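You operate a simulated robot arm through the tools that you are given. There is no shell and no other tool. Be economical: measure what you need, move in short steps, check, and stop when the job is done.

The job below is to be done with a simulated robot arm. You get a single attempt, and the scene is never put back.

TASK
Put things in order on the drying stand. At the end: the silver bottle stands where the jar with the green lid (marked "RINGS") stood; the jar with the green lid stands where the blue tape roll stood; the red lamp stands where the silver bottle stood; the blue tape roll stands on top of the teal ice pack; whatever was shut is shut again. Leave all else as you found it, and nothing knocked over.

The check looks at the end state, three seconds after you hand in, the way a careful person would. Anything else that was tipped, shoved, dropped, spilled or broken makes it a failure. A push-on lid holds only when it is set on centred and level and pressed home; a screw cap is set on level and turned clockwise until tight.

THE ROBOT
A 6-joint arm with a two-finger parallel gripper, fixed in place. Base frame: the origin is at the foot of the arm, x ahead of it, y to its left, z up; the work surface is at about z = 0. Readings come in m, rad, newtons and seconds.
With the tool pointing down near the work surface it reaches from about 0.12 to 0.5 m from the base axis. Its first joint turns from -1.257 to 1.257 rad. Payload 0.65 kg.
The TCP is the grasp point between the finger pads, 0.025 m short of the fingertips. In the tool frame z runs along the fingers and y along their closing line. The gripper opens to 0.076 m. The fingers are 0.018 m wide and 0.01 m thick; the gripper's body (0.036 by 0.078 m) begins 0.045 m behind the TCP.
Orientation is that of the tool frame in the base frame, as a unit quaternion [w, x, y, z]. With the fingers straight down and closing along the base's y, the tool's x points along the base's -x, its y along +y and its z along -z.

THE INTERFACE
- The arm moves only by the tool servo_tool. Its argument "commands" is a list of rows, each a list of 6 numbers: the shift along the tool's x, y, z in units of 200 mm (1.0 is 200 mm), then the turn, a rotation vector about the tool's x, y, z in units of 120 degrees (1.0 is 120 degrees). In form: [[tx, ty, tz, wx, wy, wz], ...]. A call has 1 to 10 rows; each row is the pose to reach, as a shift and turn from the pose commanded when the call began, along the tool's axes at that moment. "grip" is the opening, from 0 (shut) to 1 (fully open), set as the call begins (left out, the last holds). A call with a number of a shift or a turn outside -1 to 1 is refused whole. Each row takes 0.2 s and may step no farther than 0.05 m and 0.15 rad from the row before; otherwise, or with a gripper value out of range, the whole call is refused. A pose out of reach is approached as far as the arm can. The call stops where the force on the tool passes 40 N (or 10 N more than at its start, if that is more) or the arm is blocked; 0.2 s more then pass. Each finger travels about 0.108 m/s and halts on what it meets, pressing with about 41 N; the grip force reading is that of the motor and also rises with nothing between the fingers. The clock runs only during rows and for 0.2 s after the last one: add rows that repeat a pose to give the fingers time. It gives the time, the measured TCP pose, the force on the tool (base axes), the opening and the grip force at its end, in the units of the frame above (readings bear some noise), with the torque about the TCP (base axes, N m) and any sound that the robot's microphone picked up.
- Cameras (640 x 400 px; columns grow to the right, rows downward): "scene" is fixed at [0.0627, 0.2694, 0.4443]; the picture's right is [-0.78, -0.62, 0.00], its down [-0.25, 0.31, -0.92] and it looks along [0.57, -0.72, -0.40] (base axes); focal length 253 px, centre (320, 200). "wrist" rides on the gripper at [0.058, 0.011, -0.081] in the tool frame; the picture's right is [-0.18, 0.98, 0.00], its down [-0.75, -0.14, -0.64] and it looks along [-0.63, -0.12, 0.77] (tool axes); focal length 243 px, centre (320, 200). There is no depth. A picture from a camera that has moved, and an enlarged one, comes with that camera's place and axes in the base frame and with its lens. The place of the scene camera against the robot may be out by one fixed shift of up to 0.025 m in any direction.
- camera(camera): a new picture of that camera. No time passes.
- enlarge(camera, box): a new picture of the part [left, top, right, bottom] of that camera's present view, enlarged. No time passes.
- hand_in(): hands the job in; it is judged then, once.

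Go step by step. Nothing tells you positions but the pictures and the camera data: compare them with the known pose of the tool, close in by small moves and look again before you grip or let go. The budget is 120 turns and 84 pictures, counting those below and the enlarged ones. Unless the task says otherwise, let go and move clear before handing in, and close with one line.

The tools are called after "Emit:" by a JSON object that holds its "api" and its "payload". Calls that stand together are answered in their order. servo_tool: Moves the arm, as the interface text tells. Its arguments: {"type":"object","properties":{"commands":{"type":"array"},"grip":{"type":"number"}},"required":["commands"]} The other tools are called the same way: camera (camera) takes a picture; enlarge (camera, box) takes an enlarged picture of a part of a camera's view; hand_in () hands the job in.

At the start:

```text
t: 0.0
tool_pos: [0.2906, -0.0104, 0.3047]
orientation: [0.0, 0.0, 1.0, 0.0]
ft_force: [-0.6, 0.2, 0.0]
wrist_torque: [0.03, -0.02, 0.03]
gripper_width: 0.0759
grip_force: 0.1
```

scene: 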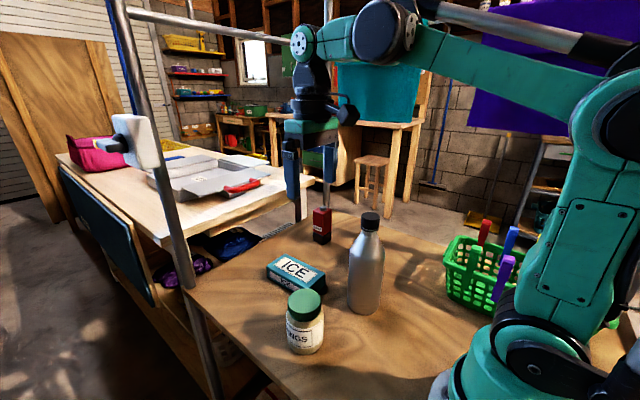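
wrist: 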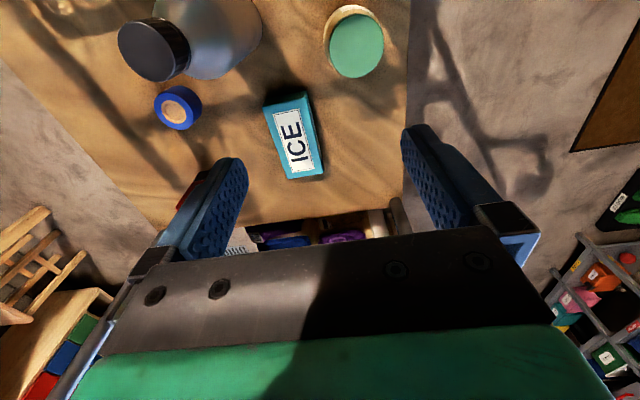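

The table holds the jar near (0.28, 0.03), the ice pack near (0.39, -0.07), the bottle near (0.24, -0.12), the tape near (0.32, -0.23), and what looks like the lamp near (0.47, -0.27). I'll enlarge the pictures for detail before moving.

Emit:
{"api": "enlarge", "payload": {"camera": "scene", "box": [240, 190, 420, 370]}}

Emit:
{"api": "enlarge", "payload": {"camera": "scene", "box": [400, 190, 560, 340]}}

Emit:
{"api": "enlarge", "payload": {"camera": "wrist", "box": [90, 0, 410, 250]}}

```text
2.22 times, centred on (330, 280) of scene
camera zoom: at [0.0627, 0.2694, 0.4443], right [-0.78, -0.62, 0.0], down [-0.25, 0.31, -0.92], along [0.57, -0.72, -0.4], focal length 562 px, centre (298, 22)
```

zoom: 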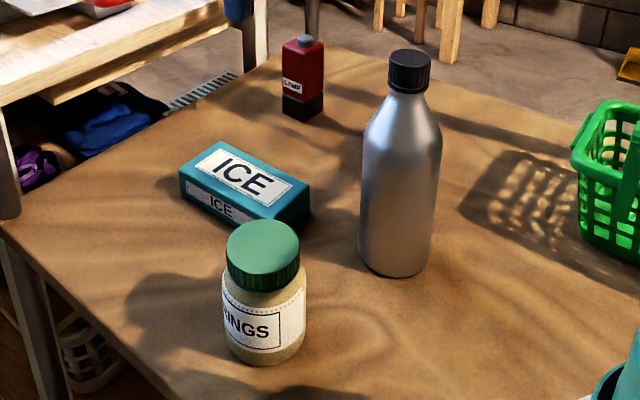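

```text
2.67 times, centred on (480, 265) of scene
camera zoom: at [0.0627, 0.2694, 0.4443], right [-0.78, -0.62, 0.0], down [-0.25, 0.31, -0.92], along [0.57, -0.72, -0.4], focal length 675 px, centre (-107, 27)
```

zoom: 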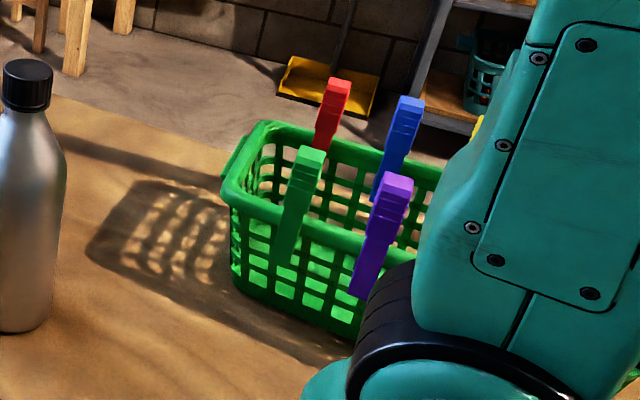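

```text
1.60 times, centred on (250, 125) of wrist
camera zoom: at [0.2326, 0.0019, 0.3836], right [0.18, 0.98, 0.0], down [0.75, -0.14, 0.64], along [0.63, -0.12, -0.77], focal length 388 px, centre (432, 320)
```

zoom: 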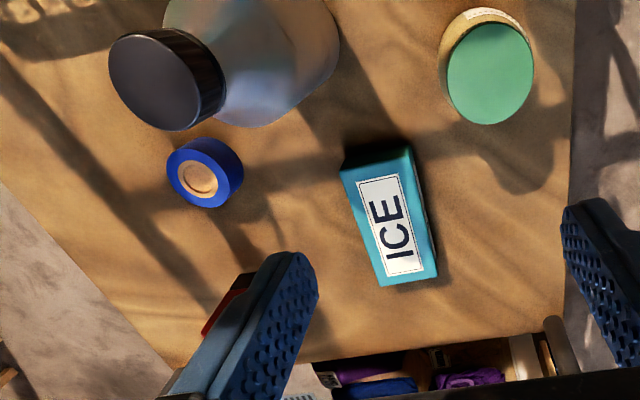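

I can see the tape is a small roll hidden behind the bottle in the scene view, and the bottle is about 0.22 m tall. I'll travel high toward the tape and look again.

Emit:
{"api": "servo_tool", "payload": {"commands": [[-0.03, -0.2, 0, 0, 0, 0], [-0.06, -0.4, 0, 0, 0, 0], [-0.09, -0.6, 0, 0, 0, 0], [-0.12, -0.8, 0, 0, 0, 0], [-0.15, -1.0, 0, 0, 0, 0], [-0.15, -1.0, 0.2, 0, 0, 0], [-0.15, -1.0, 0.4, 0, 0, 0]], "grip": 1}}

Emit:
{"api": "camera", "payload": {"camera": "wrist"}}

Emit:
{"api": "camera", "payload": {"camera": "scene"}}

```text
t: 1.6
tool_pos: [0.3155, -0.2124, 0.2264]
orientation: [-0.001, 0.0, 1.0, 0.0]
ft_force: [0.0, 0.1, 0.5]
wrist_torque: [-0.01, 0.03, 0.03]
gripper_width: 0.0761
grip_force: 0.1
```

```text
78 pictures are left
camera wrist: at [0.2578, -0.2006, 0.3046], right [0.18, 0.98, 0.0], down [0.75, -0.14, 0.64], along [0.63, -0.12, -0.77], focal length 243 px, centre (320, 200)
```

wrist: 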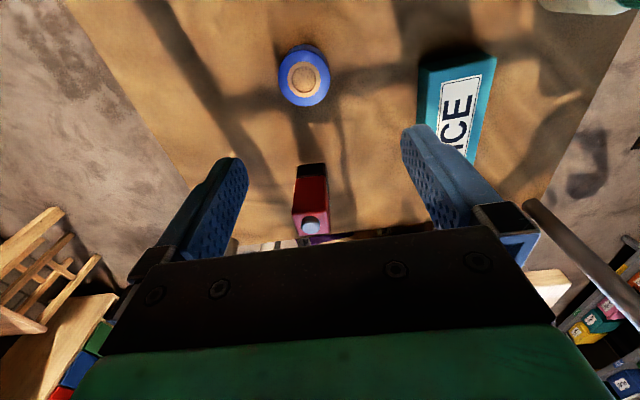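

```text
77 pictures are left
```

scene: 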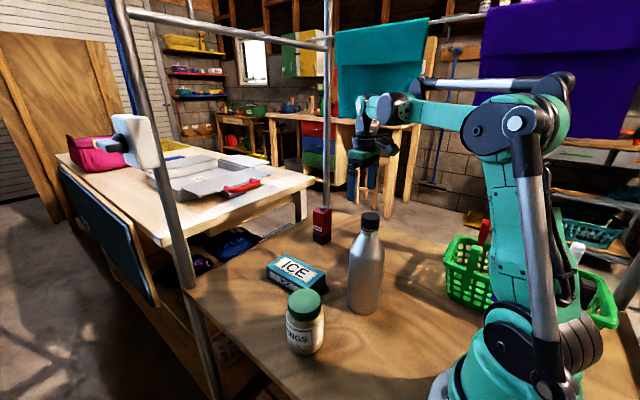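

The tape is at about (0.319, -0.231), and the lamp near (0.455, -0.25). I'm descending over the tape and will check before gripping.

Emit:
{"api": "servo_tool", "payload": {"commands": [[0.01, -0.1, 0.2, 0, 0, 0], [0.01, -0.1, 0.4, 0, 0, 0], [0.01, -0.1, 0.6, 0, 0, 0], [0.01, -0.1, 0.73, 0, 0, 0], [0.01, -0.1, 0.73, 0, 0, 0]], "grip": 1}}

Emit:
{"api": "camera", "payload": {"camera": "wrist"}}

```text
t: 2.8
tool_pos: [0.3165, -0.2301, 0.0783]
orientation: [0.0, 0.0, 1.0, 0.0]
ft_force: [0.3, -0.2, -0.4]
wrist_torque: [-0.01, -0.03, 0.03]
gripper_width: 0.0759
grip_force: 0.0
```

```text
76 pictures are left
camera wrist: at [0.2574, -0.2183, 0.1568], right [0.18, 0.98, 0.0], down [0.75, -0.14, 0.64], along [0.63, -0.12, -0.77], focal length 243 px, centre (320, 200)
```

wrist: 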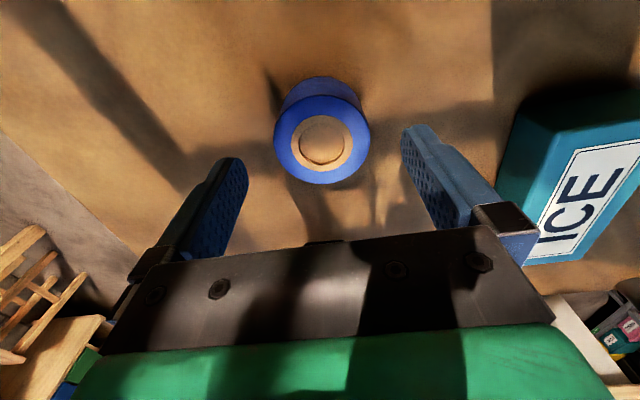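

The tape is centred between the fingers. I'm descending to grip height and will then close.

Emit:
{"api": "servo_tool", "payload": {"commands": [[0, 0.005, 0.12, 0, 0, 0], [0, 0.005, 0.235, 0, 0, 0], [0, 0.005, 0.235, 0, 0, 0]], "grip": 1}}

Emit:
{"api": "servo_tool", "payload": {"commands": [[0, 0, 0, 0, 0, 0], [0, 0, 0, 0, 0, 0], [0, 0, 0, 0, 0, 0]], "grip": 0.55}}

Emit:
{"api": "camera", "payload": {"camera": "wrist"}}

```text
t: 3.6
tool_pos: [0.3185, -0.2286, 0.0293]
orientation: [0.0, -0.001, 1.0, 0.001]
ft_force: [0.4, 0.2, -1.0]
wrist_torque: [0.02, 0.01, 0.02]
gripper_width: 0.0759
grip_force: 0.1
```

```text
t: 4.4
tool_pos: [0.3166, -0.2291, 0.0304]
orientation: [0.0, 0.001, 1.0, 0.0]
ft_force: [0.6, 0.4, -0.1]
wrist_torque: [0.01, -0.01, 0.0]
gripper_width: 0.0524
grip_force: 41.2
```

```text
75 pictures are left
camera wrist: at [0.2592, -0.2166, 0.1094], right [0.18, 0.98, 0.0], down [0.75, -0.14, 0.64], along [0.63, -0.12, -0.77], focal length 243 px, centre (320, 200)
```

wrist: 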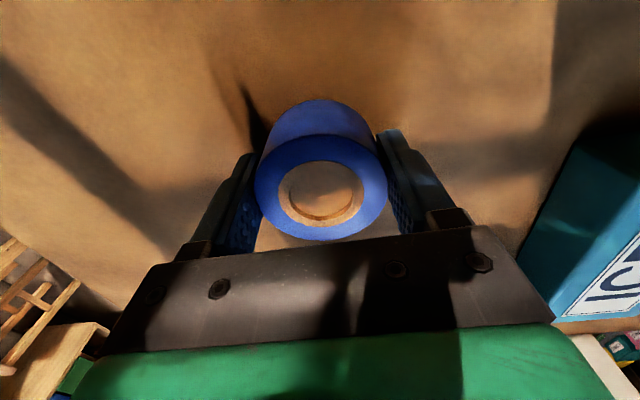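

The tape is held at its original spot (0.317, -0.229). I'm lifting it and moving above the ice pack to look.

Emit:
{"api": "servo_tool", "payload": {"commands": [[0, 0, -0.2, 0, 0, 0], [0, 0, -0.4, 0, 0, 0], [0, 0, -0.6, 0, 0, 0], [0, 0, -0.84, 0, 0, 0], [-0.08, 0.19, -0.84, 0, 0, 0], [-0.17, 0.38, -0.84, 0, 0, 0], [-0.26, 0.57, -0.84, 0, 0, 0], [-0.34, 0.77, -0.84, 0, 0, 0], [-0.34, 0.77, -0.84, 0, 0, 0]]}}

Emit:
{"api": "camera", "payload": {"camera": "wrist"}}

Emit:
{"api": "camera", "payload": {"camera": "scene"}}

```text
t: 6.4
tool_pos: [0.3866, -0.0737, 0.2014]
orientation: [0.0, 0.0, 1.0, -0.001]
ft_force: [-0.4, 0.5, -0.4]
wrist_torque: [0.0, -0.02, -0.04]
gripper_width: 0.0522
grip_force: 40.7
```

```text
74 pictures are left
camera wrist: at [0.328, -0.0624, 0.2796], right [0.18, 0.98, 0.0], down [0.75, -0.14, 0.64], along [0.63, -0.12, -0.77], focal length 243 px, centre (320, 200)
```

wrist: 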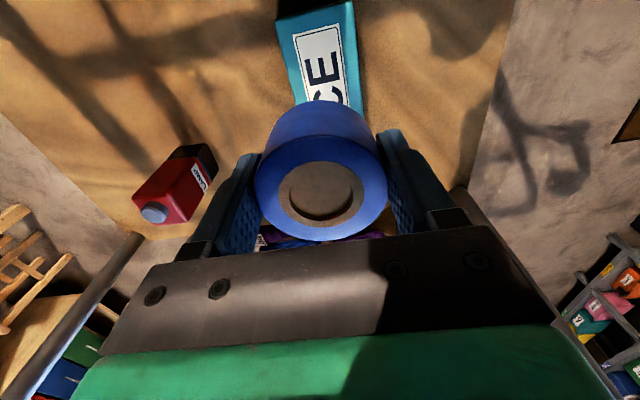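

```text
73 pictures are left
```

scene: 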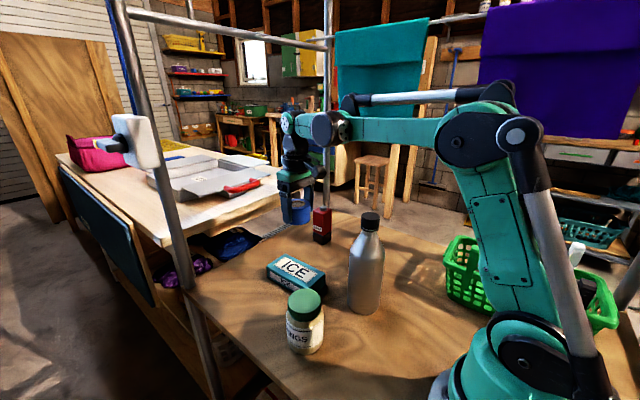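

The ice pack lies ahead, partly hidden by the held roll. I'm enlarging to measure its corners.

Emit:
{"api": "enlarge", "payload": {"camera": "wrist", "box": [240, 0, 400, 120]}}

Emit:
{"api": "enlarge", "payload": {"camera": "scene", "box": [250, 240, 350, 310]}}

```text
3.33 times, centred on (320, 60) of wrist
camera zoom: at [0.328, -0.0624, 0.2796], right [0.18, 0.98, 0.0], down [0.75, -0.14, 0.64], along [0.63, -0.12, -0.77], focal length 809 px, centre (320, 667)
```

zoom: 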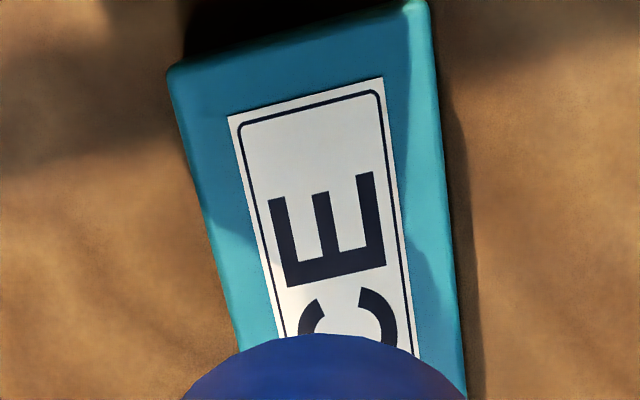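

```text
5.71 times, centred on (300, 275) of scene
camera zoom: at [0.0627, 0.2694, 0.4443], right [-0.78, -0.62, 0.0], down [-0.25, 0.31, -0.92], along [0.57, -0.72, -0.4], focal length 1446 px, centre (434, -229)
```

zoom: 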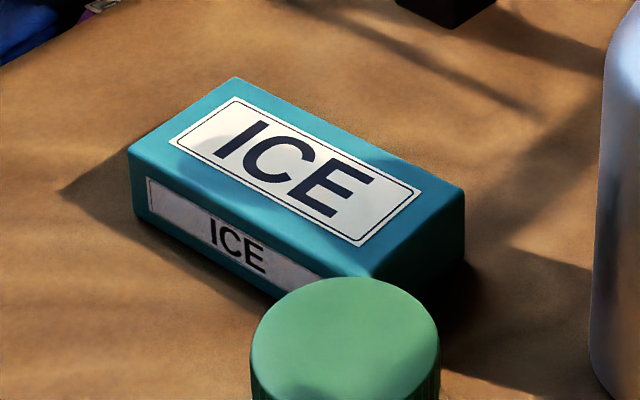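

The ice pack's top is about 0.12 × 0.06 m, centred near (0.397, -0.069) and aligned with x; its top is at z ≈ 0.035. I'm lowering the roll to just above it.

Emit:
{"api": "servo_tool", "payload": {"commands": [[-0.052, 0.035, 0, 0, 0, 0], [-0.052, 0.035, 0.2, 0, 0, 0], [-0.052, 0.035, 0.4, 0, 0, 0], [-0.052, 0.035, 0.57, 0, 0, 0], [-0.052, 0.035, 0.57, 0, 0, 0]]}}

Emit:
{"api": "camera", "payload": {"camera": "wrist"}}

Emit:
{"api": "enlarge", "payload": {"camera": "scene", "box": [250, 220, 350, 310]}}

```text
t: 7.6
tool_pos: [0.3966, -0.0663, 0.0848]
orientation: [0.0, 0.0, 1.0, 0.0]
ft_force: [0.4, -0.5, -0.3]
wrist_torque: [0.01, -0.04, 0.01]
gripper_width: 0.0524
grip_force: 40.8
```

```text
70 pictures are left
camera wrist: at [0.3378, -0.054, 0.1646], right [0.18, 0.98, 0.0], down [0.75, -0.14, 0.64], along [0.63, -0.12, -0.77], focal length 243 px, centre (320, 200)
```

wrist: 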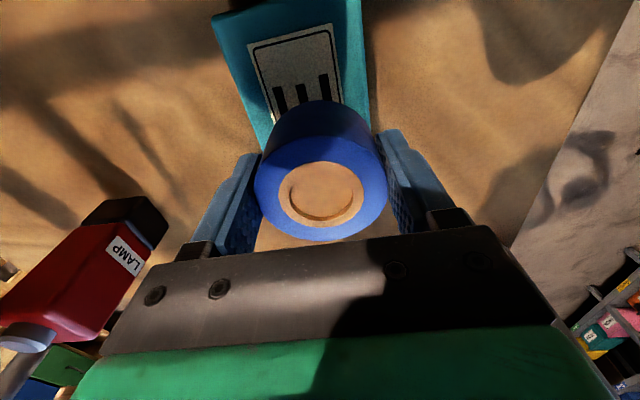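

```text
4.44 times, centred on (300, 265) of scene
camera zoom: at [0.0627, 0.2694, 0.4443], right [-0.78, -0.62, 0.0], down [-0.25, 0.31, -0.92], along [0.57, -0.72, -0.4], focal length 1124 px, centre (409, -89)
```

zoom: 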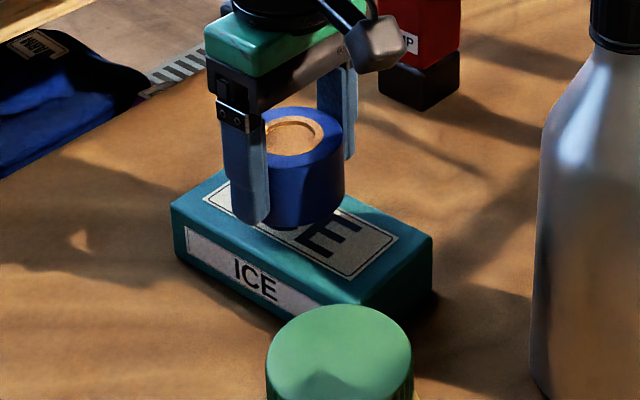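

The roll hangs over the middle of the ice pack. I'm lowering it to contact in small steps.

Emit:
{"api": "servo_tool", "payload": {"commands": [[0, 0, 0.05, 0, 0, 0], [0, 0, 0.08, 0, 0, 0], [0, 0, 0.088, 0, 0, 0], [0, 0, 0.088, 0, 0, 0]]}}

Emit:
{"api": "enlarge", "payload": {"camera": "scene", "box": [250, 220, 350, 310]}}

```text
t: 8.6
tool_pos: [0.3961, -0.0672, 0.0693]
orientation: [0.0, 0.0, 1.0, 0.0]
ft_force: [-0.4, 1.2, -0.6]
wrist_torque: [0.01, -0.02, 0.02]
gripper_width: 0.0524
grip_force: 41.2
```

```text
4.44 times, centred on (300, 265) of scene
camera zoom: at [0.0627, 0.2694, 0.4443], right [-0.78, -0.62, 0.0], down [-0.25, 0.31, -0.92], along [0.57, -0.72, -0.4], focal length 1124 px, centre (409, -89)
```

zoom: 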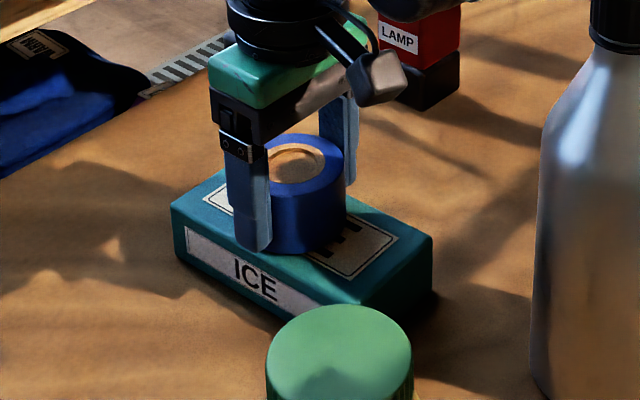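

Centred but not yet in contact. I'm creeping down.

Emit:
{"api": "servo_tool", "payload": {"commands": [[0, 0, 0.005, 0, 0, 0], [0, 0, 0.01, 0, 0, 0], [0, 0, 0.01, 0, 0, 0]]}}

```text
t: 9.4
tool_pos: [0.3972, -0.0676, 0.0667]
orientation: [-0.001, 0.0, 1.0, 0.0]
ft_force: [-1.8, 3.8, 17.5]
wrist_torque: [0.13, 0.05, -0.01]
gripper_width: 0.0526
grip_force: 40.8
```

Contact is made. I'm easing off slightly, then opening and lifting straight up.

Emit:
{"api": "servo_tool", "payload": {"commands": [[0, 0, -0.004, 0, 0, 0], [0, 0, -0.004, 0, 0, 0]]}}

Emit:
{"api": "servo_tool", "payload": {"commands": [[0, 0, 0, 0, 0, 0], [0, 0, 0, 0, 0, 0], [0, 0, -0.1, 0, 0, 0], [0, 0, -0.3, 0, 0, 0], [0, 0, -0.5, 0, 0, 0], [0, 0, -0.7, 0, 0, 0], [0, 0, -0.9, 0, 0, 0]], "grip": 1}}

Emit:
{"api": "camera", "payload": {"camera": "scene"}}

Emit:
{"api": "camera", "payload": {"camera": "wrist"}}

```text
t: 10.0
tool_pos: [0.3968, -0.0672, 0.0655]
orientation: [0.001, 0.0, 1.0, 0.0]
ft_force: [1.0, 1.3, 5.6]
wrist_torque: [0.08, -0.05, 0.02]
gripper_width: 0.0522
grip_force: 40.8
```

```text
t: 11.6
tool_pos: [0.3992, -0.0673, 0.2465]
orientation: [0.0, 0.0, 1.0, -0.001]
ft_force: [-0.6, 0.4, 0.3]
wrist_torque: [-0.03, 0.02, 0.02]
gripper_width: 0.0759
grip_force: 0.0
```

```text
67 pictures are left
```

scene: 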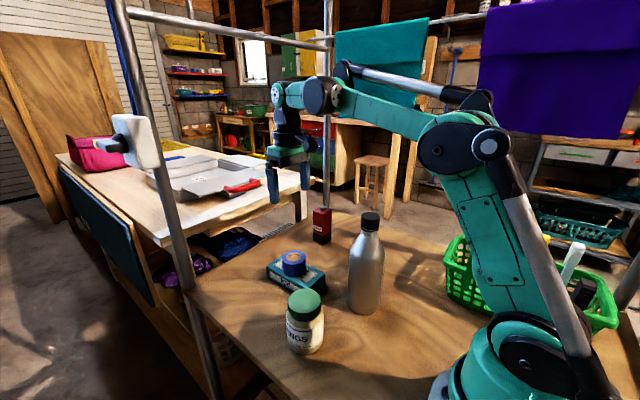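

```text
66 pictures are left
camera wrist: at [0.3407, -0.0557, 0.3258], right [0.18, 0.98, 0.0], down [0.75, -0.14, 0.64], along [0.63, -0.12, -0.77], focal length 243 px, centre (320, 200)
```

wrist: 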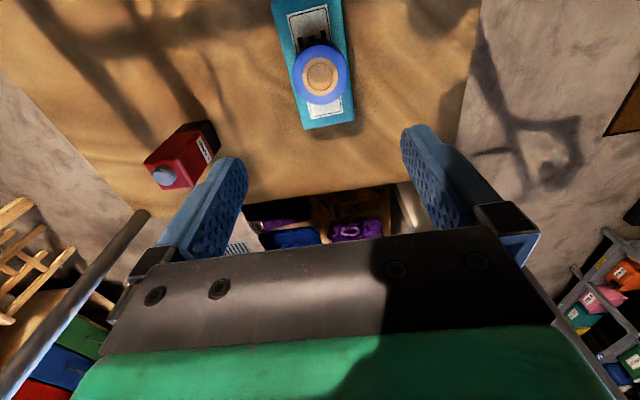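

The roll sits on the ice pack. Next is the jar: I'm moving high above it and looking.

Emit:
{"api": "servo_tool", "payload": {"commands": [[0.15, 0.12, 0, 0, 0, 0], [0.3, 0.245, 0, 0, 0, 0], [0.45, 0.37, 0, 0, 0, 0], [0.595, 0.49, 0, 0, 0, 0], [0.595, 0.49, 0, 0, 0, 0]]}}

Emit:
{"api": "camera", "payload": {"camera": "wrist"}}

Emit:
{"api": "enlarge", "payload": {"camera": "scene", "box": [260, 270, 350, 370]}}

```text
t: 12.8
tool_pos: [0.2778, 0.0303, 0.2465]
orientation: [-0.001, -0.001, 1.0, 0.0]
ft_force: [-0.5, 0.6, 0.4]
wrist_torque: [0.0, -0.01, -0.02]
gripper_width: 0.076
grip_force: 0.0
```

```text
65 pictures are left
camera wrist: at [0.2184, 0.0423, 0.3254], right [0.18, 0.98, 0.0], down [0.75, -0.14, 0.64], along [0.63, -0.12, -0.77], focal length 243 px, centre (320, 200)
```

wrist: 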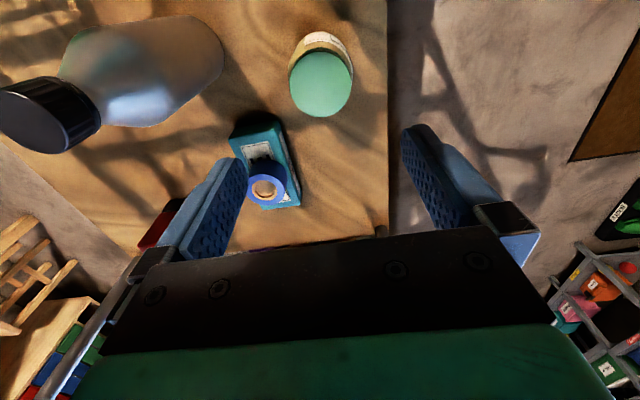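

```text
4.00 times, centred on (305, 320) of scene
camera zoom: at [0.0627, 0.2694, 0.4443], right [-0.78, -0.62, 0.0], down [-0.25, 0.31, -0.92], along [0.57, -0.72, -0.4], focal length 1012 px, centre (380, -280)
```

zoom: 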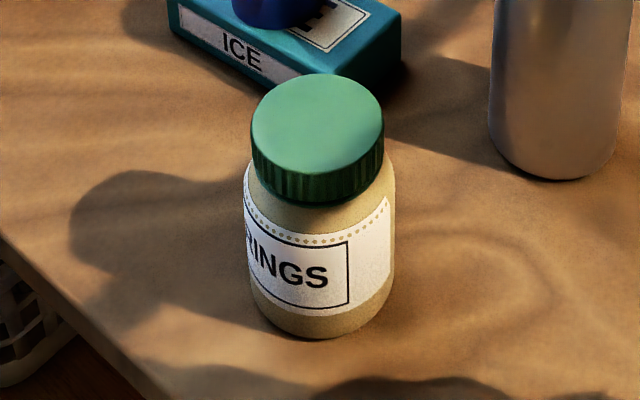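

The jar's lid centre is near (0.277, 0.031), about 0.09 m up, and its body is about 0.065 m wide. I'm descending partway and checking centring.

Emit:
{"api": "servo_tool", "payload": {"commands": [[0.006, 0.007, 0.2, 0, 0, 0], [0.006, 0.007, 0.4, 0, 0, 0], [0.006, 0.007, 0.55, 0, 0, 0], [0.006, 0.007, 0.55, 0, 0, 0]], "grip": 1}}

Emit:
{"api": "camera", "payload": {"camera": "wrist"}}

Emit:
{"api": "enlarge", "payload": {"camera": "scene", "box": [240, 240, 380, 370]}}

```text
t: 13.8
tool_pos: [0.2767, 0.0289, 0.1378]
orientation: [0.0, 0.0, 1.0, -0.001]
ft_force: [0.4, 0.1, 0.4]
wrist_torque: [0.0, 0.03, -0.02]
gripper_width: 0.0759
grip_force: 0.1
```

```text
63 pictures are left
camera wrist: at [0.2199, 0.0414, 0.2172], right [0.18, 0.98, 0.0], down [0.75, -0.14, 0.64], along [0.63, -0.12, -0.77], focal length 243 px, centre (320, 200)
```

wrist: 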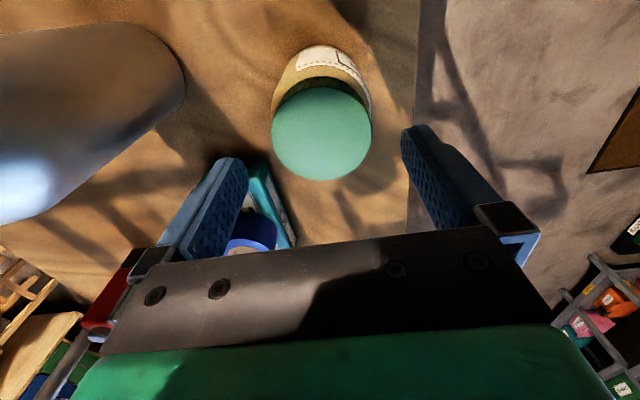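

```text
3.08 times, centred on (310, 305) of scene
camera zoom: at [0.0627, 0.2694, 0.4443], right [-0.78, -0.62, 0.0], down [-0.25, 0.31, -0.92], along [0.57, -0.72, -0.4], focal length 778 px, centre (351, -123)
```

zoom: 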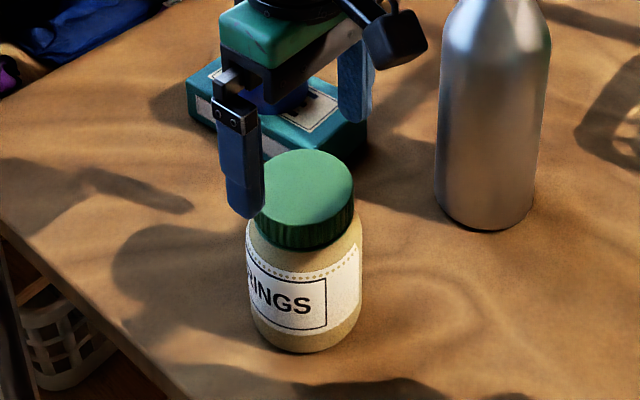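

The lid is centred between the fingers. I'm descending carefully to body-grip height.

Emit:
{"api": "servo_tool", "payload": {"commands": [[0, 0, 0.1, 0, 0, 0], [0, 0, 0.2, 0, 0, 0], [0, 0, 0.3, 0, 0, 0], [0, 0, 0.39, 0, 0, 0], [0, 0, 0.39, 0, 0, 0]], "grip": 1}}

Emit:
{"api": "camera", "payload": {"camera": "wrist"}}

Emit:
{"api": "enlarge", "payload": {"camera": "scene", "box": [240, 240, 380, 370]}}

```text
t: 15.0
tool_pos: [0.2776, 0.0295, 0.0583]
orientation: [-0.001, 0.0, 1.0, -0.001]
ft_force: [-0.4, -0.5, 0.2]
wrist_torque: [-0.02, -0.02, 0.0]
gripper_width: 0.0759
grip_force: 0.1
```

```text
61 pictures are left
camera wrist: at [0.2193, 0.0417, 0.1383], right [0.18, 0.98, 0.0], down [0.75, -0.14, 0.64], along [0.63, -0.12, -0.77], focal length 243 px, centre (320, 200)
```

wrist: 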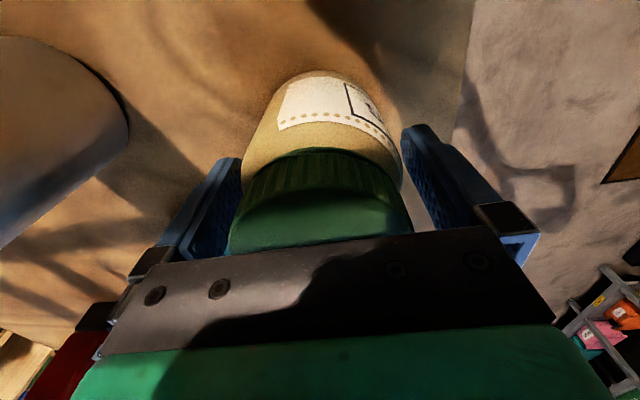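

```text
3.08 times, centred on (310, 305) of scene
camera zoom: at [0.0627, 0.2694, 0.4443], right [-0.78, -0.62, 0.0], down [-0.25, 0.31, -0.92], along [0.57, -0.72, -0.4], focal length 778 px, centre (351, -123)
```

zoom: 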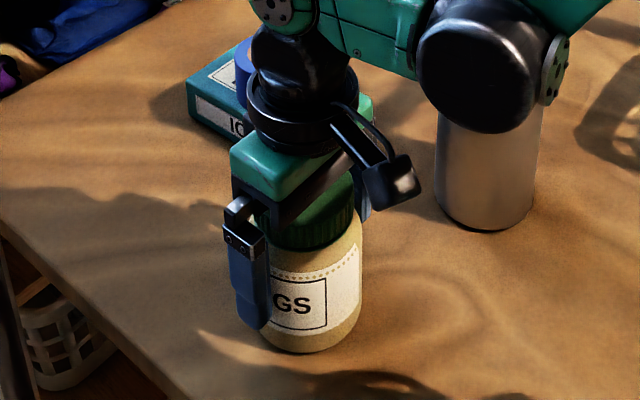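

The fingers straddle the jar body with no contact. I'm closing.

Emit:
{"api": "servo_tool", "payload": {"commands": [[0, 0, 0, 0, 0, 0], [0, 0, 0, 0, 0, 0], [0, 0, 0, 0, 0, 0]], "grip": 0.6}}

Emit:
{"api": "camera", "payload": {"camera": "wrist"}}

```text
t: 15.8
tool_pos: [0.2774, 0.03, 0.0593]
orientation: [0.0, 0.0, 1.0, 0.0]
ft_force: [0.7, 0.4, 0.1]
wrist_torque: [0.01, 0.01, -0.01]
gripper_width: 0.0647
grip_force: 40.9
```

```text
59 pictures are left
camera wrist: at [0.2193, 0.0417, 0.1385], right [0.18, 0.98, 0.0], down [0.75, -0.14, 0.64], along [0.63, -0.12, -0.77], focal length 243 px, centre (320, 200)
```

wrist: 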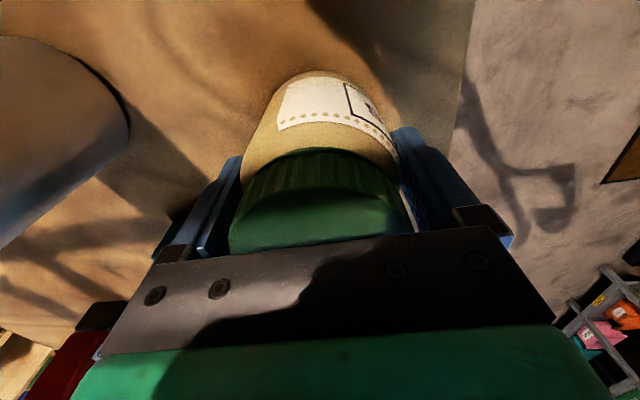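

The jar is firmly held (0.0647 m wide). I'm lifting it and taking it around the far side of the bottle toward the old tape spot.

Emit:
{"api": "servo_tool", "payload": {"commands": [[0, 0, -0.2, 0, 0, 0], [0, 0, -0.42, 0, 0, 0], [0, 0, -0.64, 0, 0, 0], [0, 0, -0.82, 0, 0, 0], [-0.166, -0.155, -0.82, 0, 0, 0], [-0.341, -0.305, -0.82, 0, 0, 0], [-0.516, -0.455, -0.82, 0, 0, 0], [-0.516, -0.68, -0.82, 0, 0, 0], [-0.466, -0.905, -0.82, 0, 0, 0]]}}

Emit:
{"api": "camera", "payload": {"camera": "scene"}}

```text
t: 17.8
tool_pos: [0.3741, -0.1516, 0.2211]
orientation: [0.0, 0.0, 1.0, 0.0]
ft_force: [-0.1, -0.1, -2.4]
wrist_torque: [0.0, 0.04, -0.04]
gripper_width: 0.0651
grip_force: 41.1
```

```text
58 pictures are left
```

scene: 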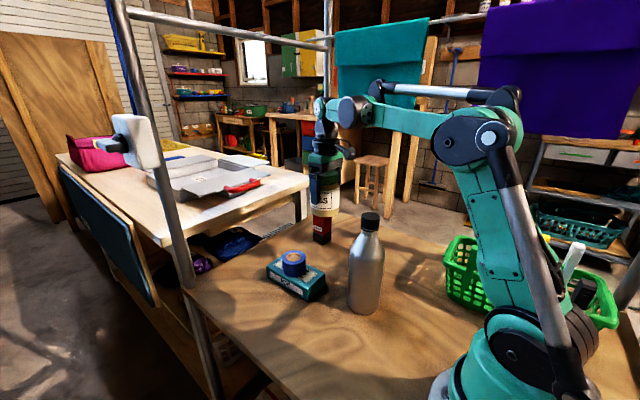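

Path clear and the bottle undisturbed. I'm moving over the old tape spot (0.317, -0.229) and descending close to the surface.

Emit:
{"api": "servo_tool", "payload": {"commands": [[0.13, -0.2, 0, 0, 0, 0], [0.265, -0.395, 0, 0, 0, 0], [0.265, -0.395, 0.2, 0, 0, 0], [0.265, -0.395, 0.4, 0, 0, 0], [0.265, -0.395, 0.6, 0, 0, 0], [0.265, -0.395, 0.76, 0, 0, 0], [0.265, -0.395, 0.8, 0, 0, 0], [0.265, -0.395, 0.8, 0, 0, 0]]}}

Emit:
{"api": "camera", "payload": {"camera": "wrist"}}

Emit:
{"api": "camera", "payload": {"camera": "scene"}}

```text
t: 19.6
tool_pos: [0.3178, -0.229, 0.0621]
orientation: [0.0, 0.001, 1.0, 0.001]
ft_force: [0.1, 0.8, -2.6]
wrist_torque: [-0.01, 0.0, 0.0]
gripper_width: 0.065
grip_force: 41.2
```

```text
57 pictures are left
camera wrist: at [0.2593, -0.2177, 0.1414], right [0.18, 0.98, 0.0], down [0.75, -0.14, 0.64], along [0.63, -0.12, -0.77], focal length 243 px, centre (320, 200)
```

wrist: 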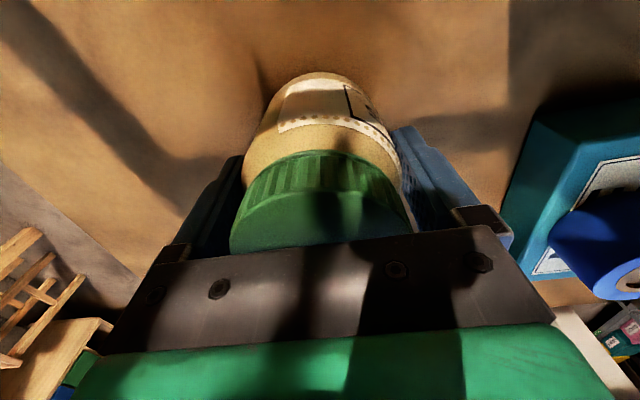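

```text
56 pictures are left
```

scene: 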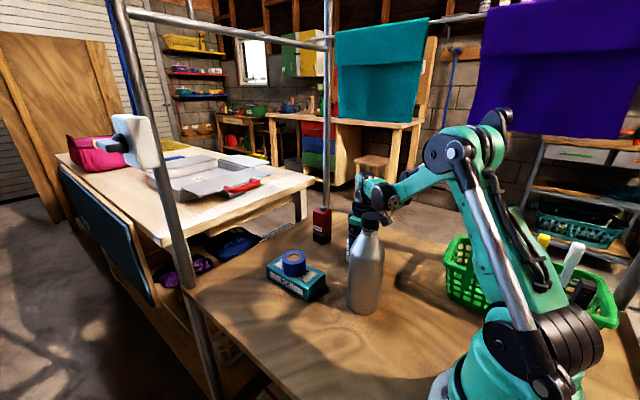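

The jar hovers about 4 mm above the surface in the right spot. I'm creeping down to contact.

Emit:
{"api": "servo_tool", "payload": {"commands": [[0, 0, 0.01, 0, 0, 0], [0, 0, 0.016, 0, 0, 0], [0, 0, 0.02, 0, 0, 0], [0, 0, 0.02, 0, 0, 0]]}}

```text
t: 20.6
tool_pos: [0.3177, -0.229, 0.0587]
orientation: [0.0, 0.001, 1.0, 0.0]
ft_force: [-6.2, 4.3, 36.0]
wrist_torque: [0.07, -0.04, -0.3]
gripper_width: 0.065
grip_force: 41.3
```

In contact with some force. I'm easing up slightly, then releasing and rising straight up.

Emit:
{"api": "servo_tool", "payload": {"commands": [[0, 0, -0.006, 0, 0, 0], [0, 0, -0.006, 0, 0, 0]]}}

Emit:
{"api": "servo_tool", "payload": {"commands": [[0, 0, 0, 0, 0, 0], [0, 0, 0, 0, 0, 0], [0, 0, -0.1, 0, 0, 0], [0, 0, -0.3, 0, 0, 0], [0, 0, -0.5, 0, 0, 0], [0, 0, -0.7, 0, 0, 0], [0, 0, -0.9, 0, 0, 0], [0, 0, -0.9, 0, 0, 0]], "grip": 1}}

Emit:
{"api": "camera", "payload": {"camera": "wrist"}}

Emit:
{"api": "camera", "payload": {"camera": "scene"}}

```text
t: 21.2
tool_pos: [0.3198, -0.2292, 0.0595]
orientation: [0.0, 0.001, 1.0, 0.0]
ft_force: [0.8, 0.2, -2.8]
wrist_torque: [-0.04, -0.04, 0.04]
gripper_width: 0.0652
grip_force: 41.2
```

```text
t: 23.0
tool_pos: [0.3167, -0.2266, 0.2396]
orientation: [-0.001, 0.001, 1.0, 0.001]
ft_force: [-0.7, -0.1, 0.7]
wrist_torque: [-0.01, 0.01, 0.03]
gripper_width: 0.076
grip_force: 0.1
```

```text
55 pictures are left
camera wrist: at [0.2584, -0.215, 0.3181], right [0.18, 0.98, 0.0], down [0.75, -0.14, 0.64], along [0.63, -0.12, -0.77], focal length 243 px, centre (320, 200)
```

wrist: 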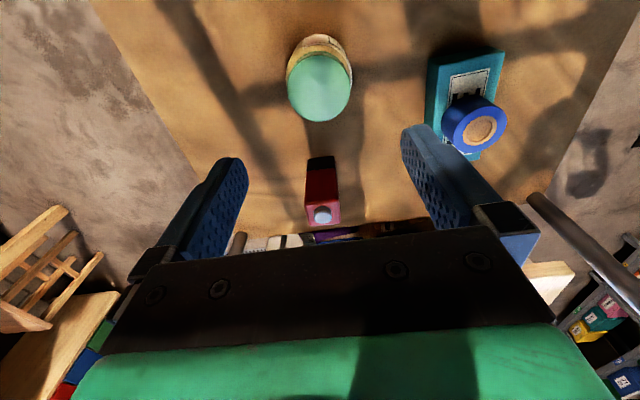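

```text
54 pictures are left
```

scene: 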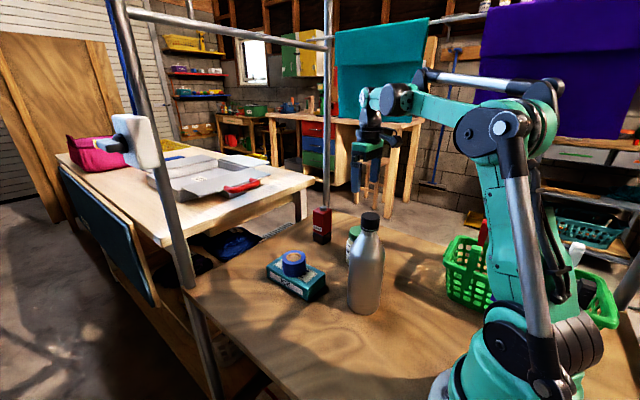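

The jar stands in the tape's old place. Next the bottle: I'm rising and moving above its cap near (0.24, -0.11) to measure it.

Emit:
{"api": "servo_tool", "payload": {"commands": [[0, 0, -0.2, 0, 0, 0], [0, 0, -0.34, 0, 0, 0], [0.13, 0.2, -0.34, 0, 0, 0], [0.26, 0.4, -0.34, 0, 0, 0], [0.385, 0.595, -0.34, 0, 0, 0], [0.385, 0.595, -0.34, 0, 0, 0]]}}

Emit:
{"api": "camera", "payload": {"camera": "wrist"}}

Emit:
{"api": "enlarge", "payload": {"camera": "scene", "box": [310, 190, 430, 320]}}

```text
t: 24.4
tool_pos: [0.2384, -0.1058, 0.3066]
orientation: [0.0, 0.001, 1.0, 0.001]
ft_force: [0.1, -0.1, -0.8]
wrist_torque: [0.03, -0.01, 0.0]
gripper_width: 0.076
grip_force: 0.1
```

```text
53 pictures are left
camera wrist: at [0.1796, -0.0948, 0.3851], right [0.18, 0.98, 0.0], down [0.75, -0.14, 0.64], along [0.63, -0.12, -0.77], focal length 243 px, centre (320, 200)
```

wrist: 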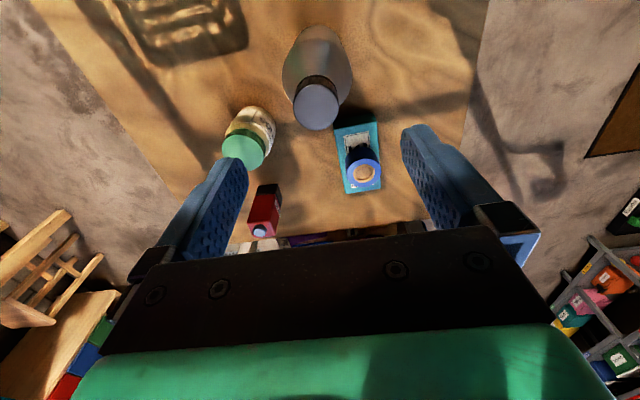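

```text
3.08 times, centred on (370, 255) of scene
camera zoom: at [0.0627, 0.2694, 0.4443], right [-0.78, -0.62, 0.0], down [-0.25, 0.31, -0.92], along [0.57, -0.72, -0.4], focal length 778 px, centre (166, 31)
```

zoom: 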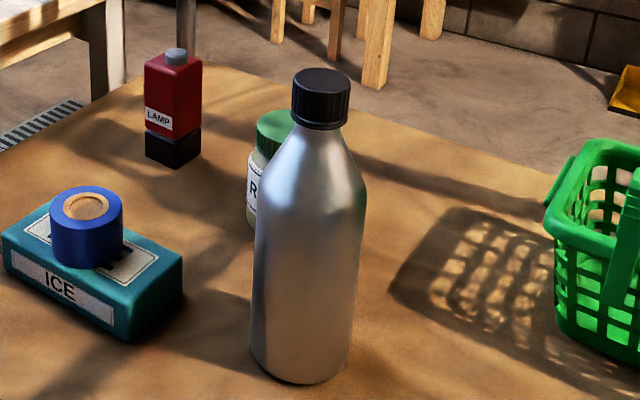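

The cap's centre is about (0.2395, -0.108), its top at z ≈ 0.205 and it is ~0.035 m wide. I'm descending around the cap.

Emit:
{"api": "servo_tool", "payload": {"commands": [[0, 0.01, 0.15, 0, 0, 0], [0, 0.01, 0.3, 0, 0, 0], [0, 0.01, 0.42, 0, 0, 0], [0, 0.01, 0.53, 0, 0, 0], [0, 0.01, 0.53, 0, 0, 0]], "grip": 1}}

Emit:
{"api": "camera", "payload": {"camera": "wrist"}}

Emit:
{"api": "enlarge", "payload": {"camera": "scene", "box": [310, 170, 430, 270]}}

```text
t: 25.6
tool_pos: [0.24, -0.1048, 0.2]
orientation: [0.0, 0.0, 1.0, 0.001]
ft_force: [0.4, -0.2, 0.3]
wrist_torque: [0.02, 0.03, 0.02]
gripper_width: 0.0759
grip_force: 0.1
```

```text
51 pictures are left
camera wrist: at [0.1813, -0.0925, 0.2791], right [0.18, 0.98, 0.0], down [0.75, -0.14, 0.64], along [0.63, -0.12, -0.77], focal length 243 px, centre (320, 200)
```

wrist: 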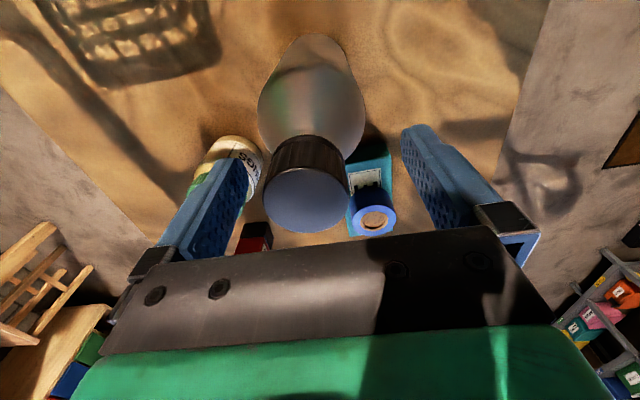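

```text
4.00 times, centred on (370, 220) of scene
camera zoom: at [0.0627, 0.2694, 0.4443], right [-0.78, -0.62, 0.0], down [-0.25, 0.31, -0.92], along [0.57, -0.72, -0.4], focal length 1012 px, centre (120, 120)
```

zoom: 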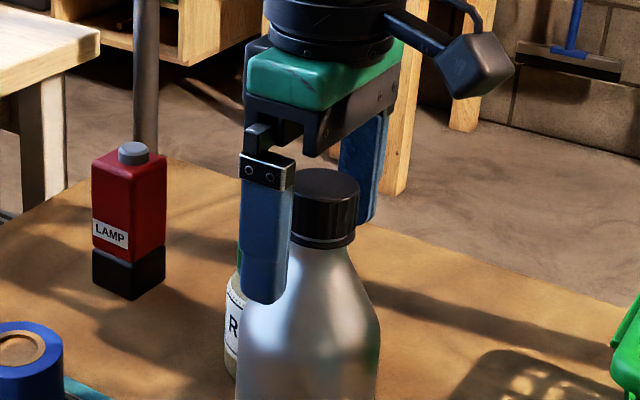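

The cap is ~2–3 mm toward −y from centre, and the tips reach slightly below it. I'm nudging, then closing on the cap.

Emit:
{"api": "servo_tool", "payload": {"commands": [[0, -0.008, -0.012, 0, 0, 0], [0, -0.008, -0.012, 0, 0, 0]]}}

Emit:
{"api": "servo_tool", "payload": {"commands": [[0, 0, 0, 0, 0, 0], [0, 0, 0, 0, 0, 0], [0, 0, 0, 0, 0, 0]], "grip": 0.35}}

Emit:
{"api": "camera", "payload": {"camera": "wrist"}}

Emit:
{"api": "enlarge", "payload": {"camera": "scene", "box": [310, 190, 430, 320]}}

```text
t: 26.2
tool_pos: [0.2395, -0.1066, 0.204]
orientation: [0.0, 0.0, 1.0, 0.0]
ft_force: [-0.8, -0.3, 0.2]
wrist_torque: [-0.01, 0.0, 0.0]
gripper_width: 0.0758
grip_force: 0.0
```

```text
t: 27.0
tool_pos: [0.2405, -0.1079, 0.2041]
orientation: [-0.001, 0.0, 1.0, -0.002]
ft_force: [0.8, -1.0, -1.1]
wrist_torque: [-0.12, 0.03, 0.02]
gripper_width: 0.0322
grip_force: 41.0
```

```text
49 pictures are left
camera wrist: at [0.1814, -0.0947, 0.2821], right [0.18, 0.98, 0.0], down [0.75, -0.14, 0.64], along [0.63, -0.12, -0.77], focal length 243 px, centre (320, 200)
```

wrist: 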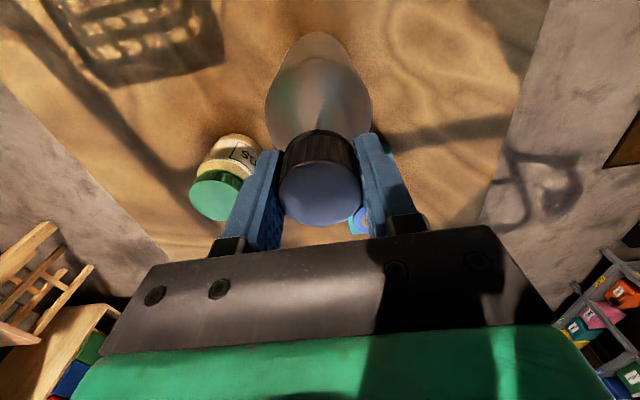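

```text
3.08 times, centred on (370, 255) of scene
camera zoom: at [0.0627, 0.2694, 0.4443], right [-0.78, -0.62, 0.0], down [-0.25, 0.31, -0.92], along [0.57, -0.72, -0.4], focal length 778 px, centre (166, 31)
```

zoom: 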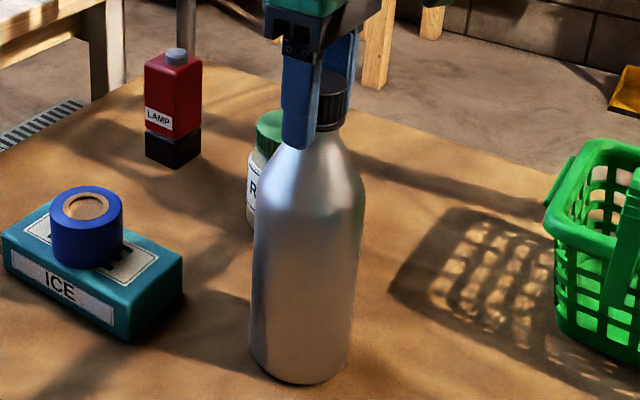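

The cap is gripped (0.032 m). I'm lifting gently to check that the bottle comes along.

Emit:
{"api": "servo_tool", "payload": {"commands": [[0, 0, -0.03, 0, 0, 0], [0, 0, -0.1, 0, 0, 0], [0, 0, -0.1, 0, 0, 0]]}}

Emit:
{"api": "enlarge", "payload": {"camera": "scene", "box": [310, 170, 430, 320]}}

```text
t: 27.8
tool_pos: [0.2411, -0.1065, 0.2246]
orientation: [0.0, 0.0, 1.0, -0.001]
ft_force: [-0.1, 1.0, -2.7]
wrist_torque: [0.0, 0.02, 0.04]
gripper_width: 0.0322
grip_force: 41.5
```

```text
2.67 times, centred on (370, 245) of scene
camera zoom: at [0.0627, 0.2694, 0.4443], right [-0.78, -0.62, 0.0], down [-0.25, 0.31, -0.92], along [0.57, -0.72, -0.4], focal length 675 px, centre (187, 80)
```

zoom: 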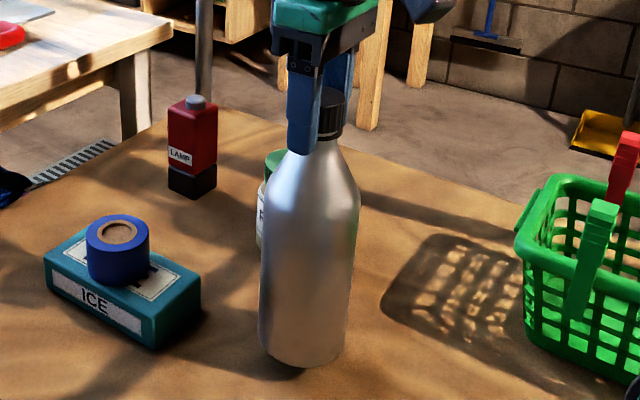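

The bottle lifts with its cap on and hangs straight. I'm carrying it to the jar's old spot (0.277, 0.031).

Emit:
{"api": "servo_tool", "payload": {"commands": [[0, 0, -0.1, 0, 0, 0], [-0.04, 0.15, -0.1, 0, 0, 0], [-0.08, 0.3, -0.1, 0, 0, 0], [-0.12, 0.45, -0.1, 0, 0, 0], [-0.155, 0.58, -0.1, 0, 0, 0], [-0.185, 0.703, -0.1, 0, 0, 0], [-0.185, 0.703, -0.1, 0, 0, 0], [-0.185, 0.703, 0, 0, 0, 0], [-0.185, 0.703, 0.08, 0, 0, 0], [-0.185, 0.703, 0.08, 0, 0, 0]]}}

Emit:
{"api": "camera", "payload": {"camera": "scene"}}

Emit:
{"api": "camera", "payload": {"camera": "wrist"}}

```text
t: 30.0
tool_pos: [0.278, 0.0305, 0.208]
orientation: [0.0, 0.0, 1.0, -0.001]
ft_force: [0.1, 0.1, -3.6]
wrist_torque: [-0.02, 0.02, 0.02]
gripper_width: 0.0322
grip_force: 41.1
```

```text
46 pictures are left
```

scene: 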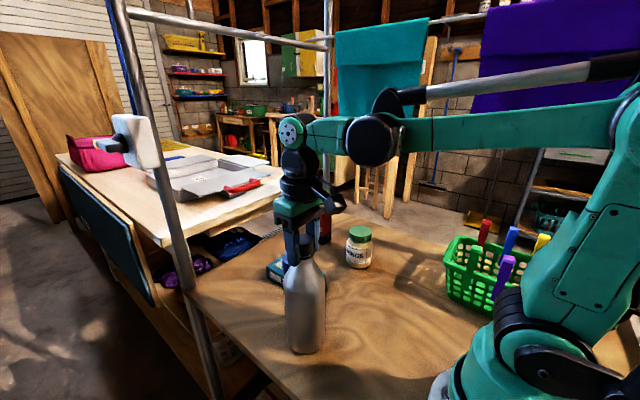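

```text
45 pictures are left
camera wrist: at [0.2198, 0.0425, 0.2868], right [0.18, 0.98, 0.0], down [0.75, -0.14, 0.64], along [0.63, -0.12, -0.77], focal length 243 px, centre (320, 200)
```

wrist: 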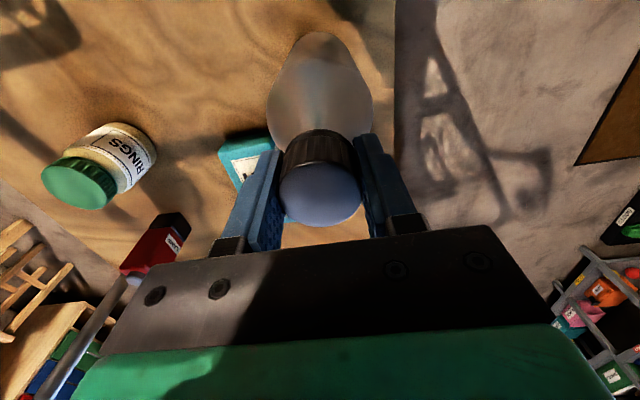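

The bottle's base now lines up with the jar's old base in the scene view. I'm creeping down to contact.

Emit:
{"api": "servo_tool", "payload": {"commands": [[0, 0, 0.01, 0, 0, 0], [0, 0, 0.015, 0, 0, 0], [0, 0, 0.019, 0, 0, 0], [0, 0, 0.019, 0, 0, 0]]}}

```text
t: 31.0
tool_pos: [0.2782, 0.032, 0.205]
orientation: [-0.001, 0.0, 1.0, 0.0]
ft_force: [-0.5, 0.2, -2.2]
wrist_torque: [-0.02, 0.01, 0.0]
gripper_width: 0.0321
grip_force: 40.7
```

Emit:
{"api": "servo_tool", "payload": {"commands": [[0, 0, 0.004, 0, 0, 0], [0, 0, 0.004, 0, 0, 0]]}}

```text
t: 31.6
tool_pos: [0.2768, 0.0316, 0.2034]
orientation: [0.001, 0.0, 1.0, 0.0]
ft_force: [0.4, -0.4, -0.6]
wrist_torque: [0.02, -0.05, 0.03]
gripper_width: 0.032
grip_force: 41.2
```

Force has gone from -2.7 N to about -0.6 N, so the bottle is just touching. I'll confirm with a tiny further step.

Emit:
{"api": "servo_tool", "payload": {"commands": [[0, 0, 0.003, 0, 0, 0], [0, 0, 0.003, 0, 0, 0]]}}

```text
t: 32.2
tool_pos: [0.2776, 0.032, 0.2021]
orientation: [0.0, 0.0, 1.0, 0.0]
ft_force: [-1.5, 0.8, 0.9]
wrist_torque: [0.1, 0.14, 0.01]
gripper_width: 0.0319
grip_force: 41.2
```

The bottle is standing on the surface. I'm opening and rising straight up.

Emit:
{"api": "servo_tool", "payload": {"commands": [[0, 0, 0, 0, 0, 0], [0, 0, 0, 0, 0, 0], [0, 0, 0, 0, 0, 0], [0, 0, -0.1, 0, 0, 0], [0, 0, -0.3, 0, 0, 0], [0, 0, -0.55, 0, 0, 0], [0, 0, -0.55, 0, 0, 0]], "grip": 1}}

Emit:
{"api": "camera", "payload": {"camera": "scene"}}

Emit:
{"api": "camera", "payload": {"camera": "wrist"}}

```text
t: 33.8
tool_pos: [0.2752, 0.0311, 0.3115]
orientation: [0.001, 0.001, 1.0, 0.0]
ft_force: [-2.2, 0.7, 0.1]
wrist_torque: [0.0, 0.0, -0.04]
gripper_width: 0.076
grip_force: 0.1
```

```text
44 pictures are left
```

scene: 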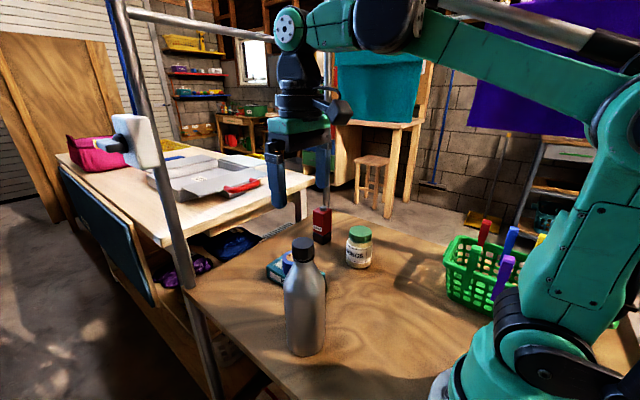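

```text
43 pictures are left
camera wrist: at [0.2171, 0.043, 0.39], right [0.18, 0.98, 0.0], down [0.75, -0.14, 0.64], along [0.63, -0.12, -0.77], focal length 243 px, centre (320, 200)
```

wrist: 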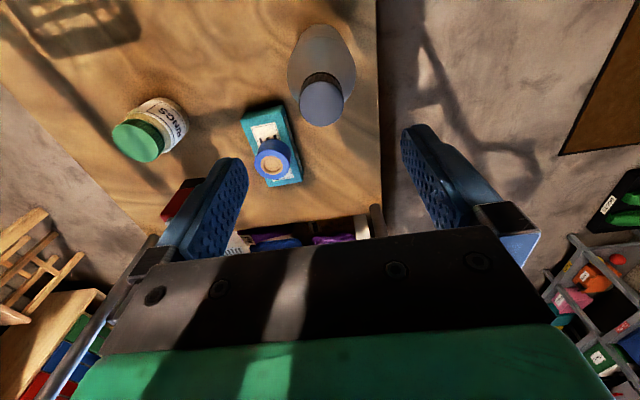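

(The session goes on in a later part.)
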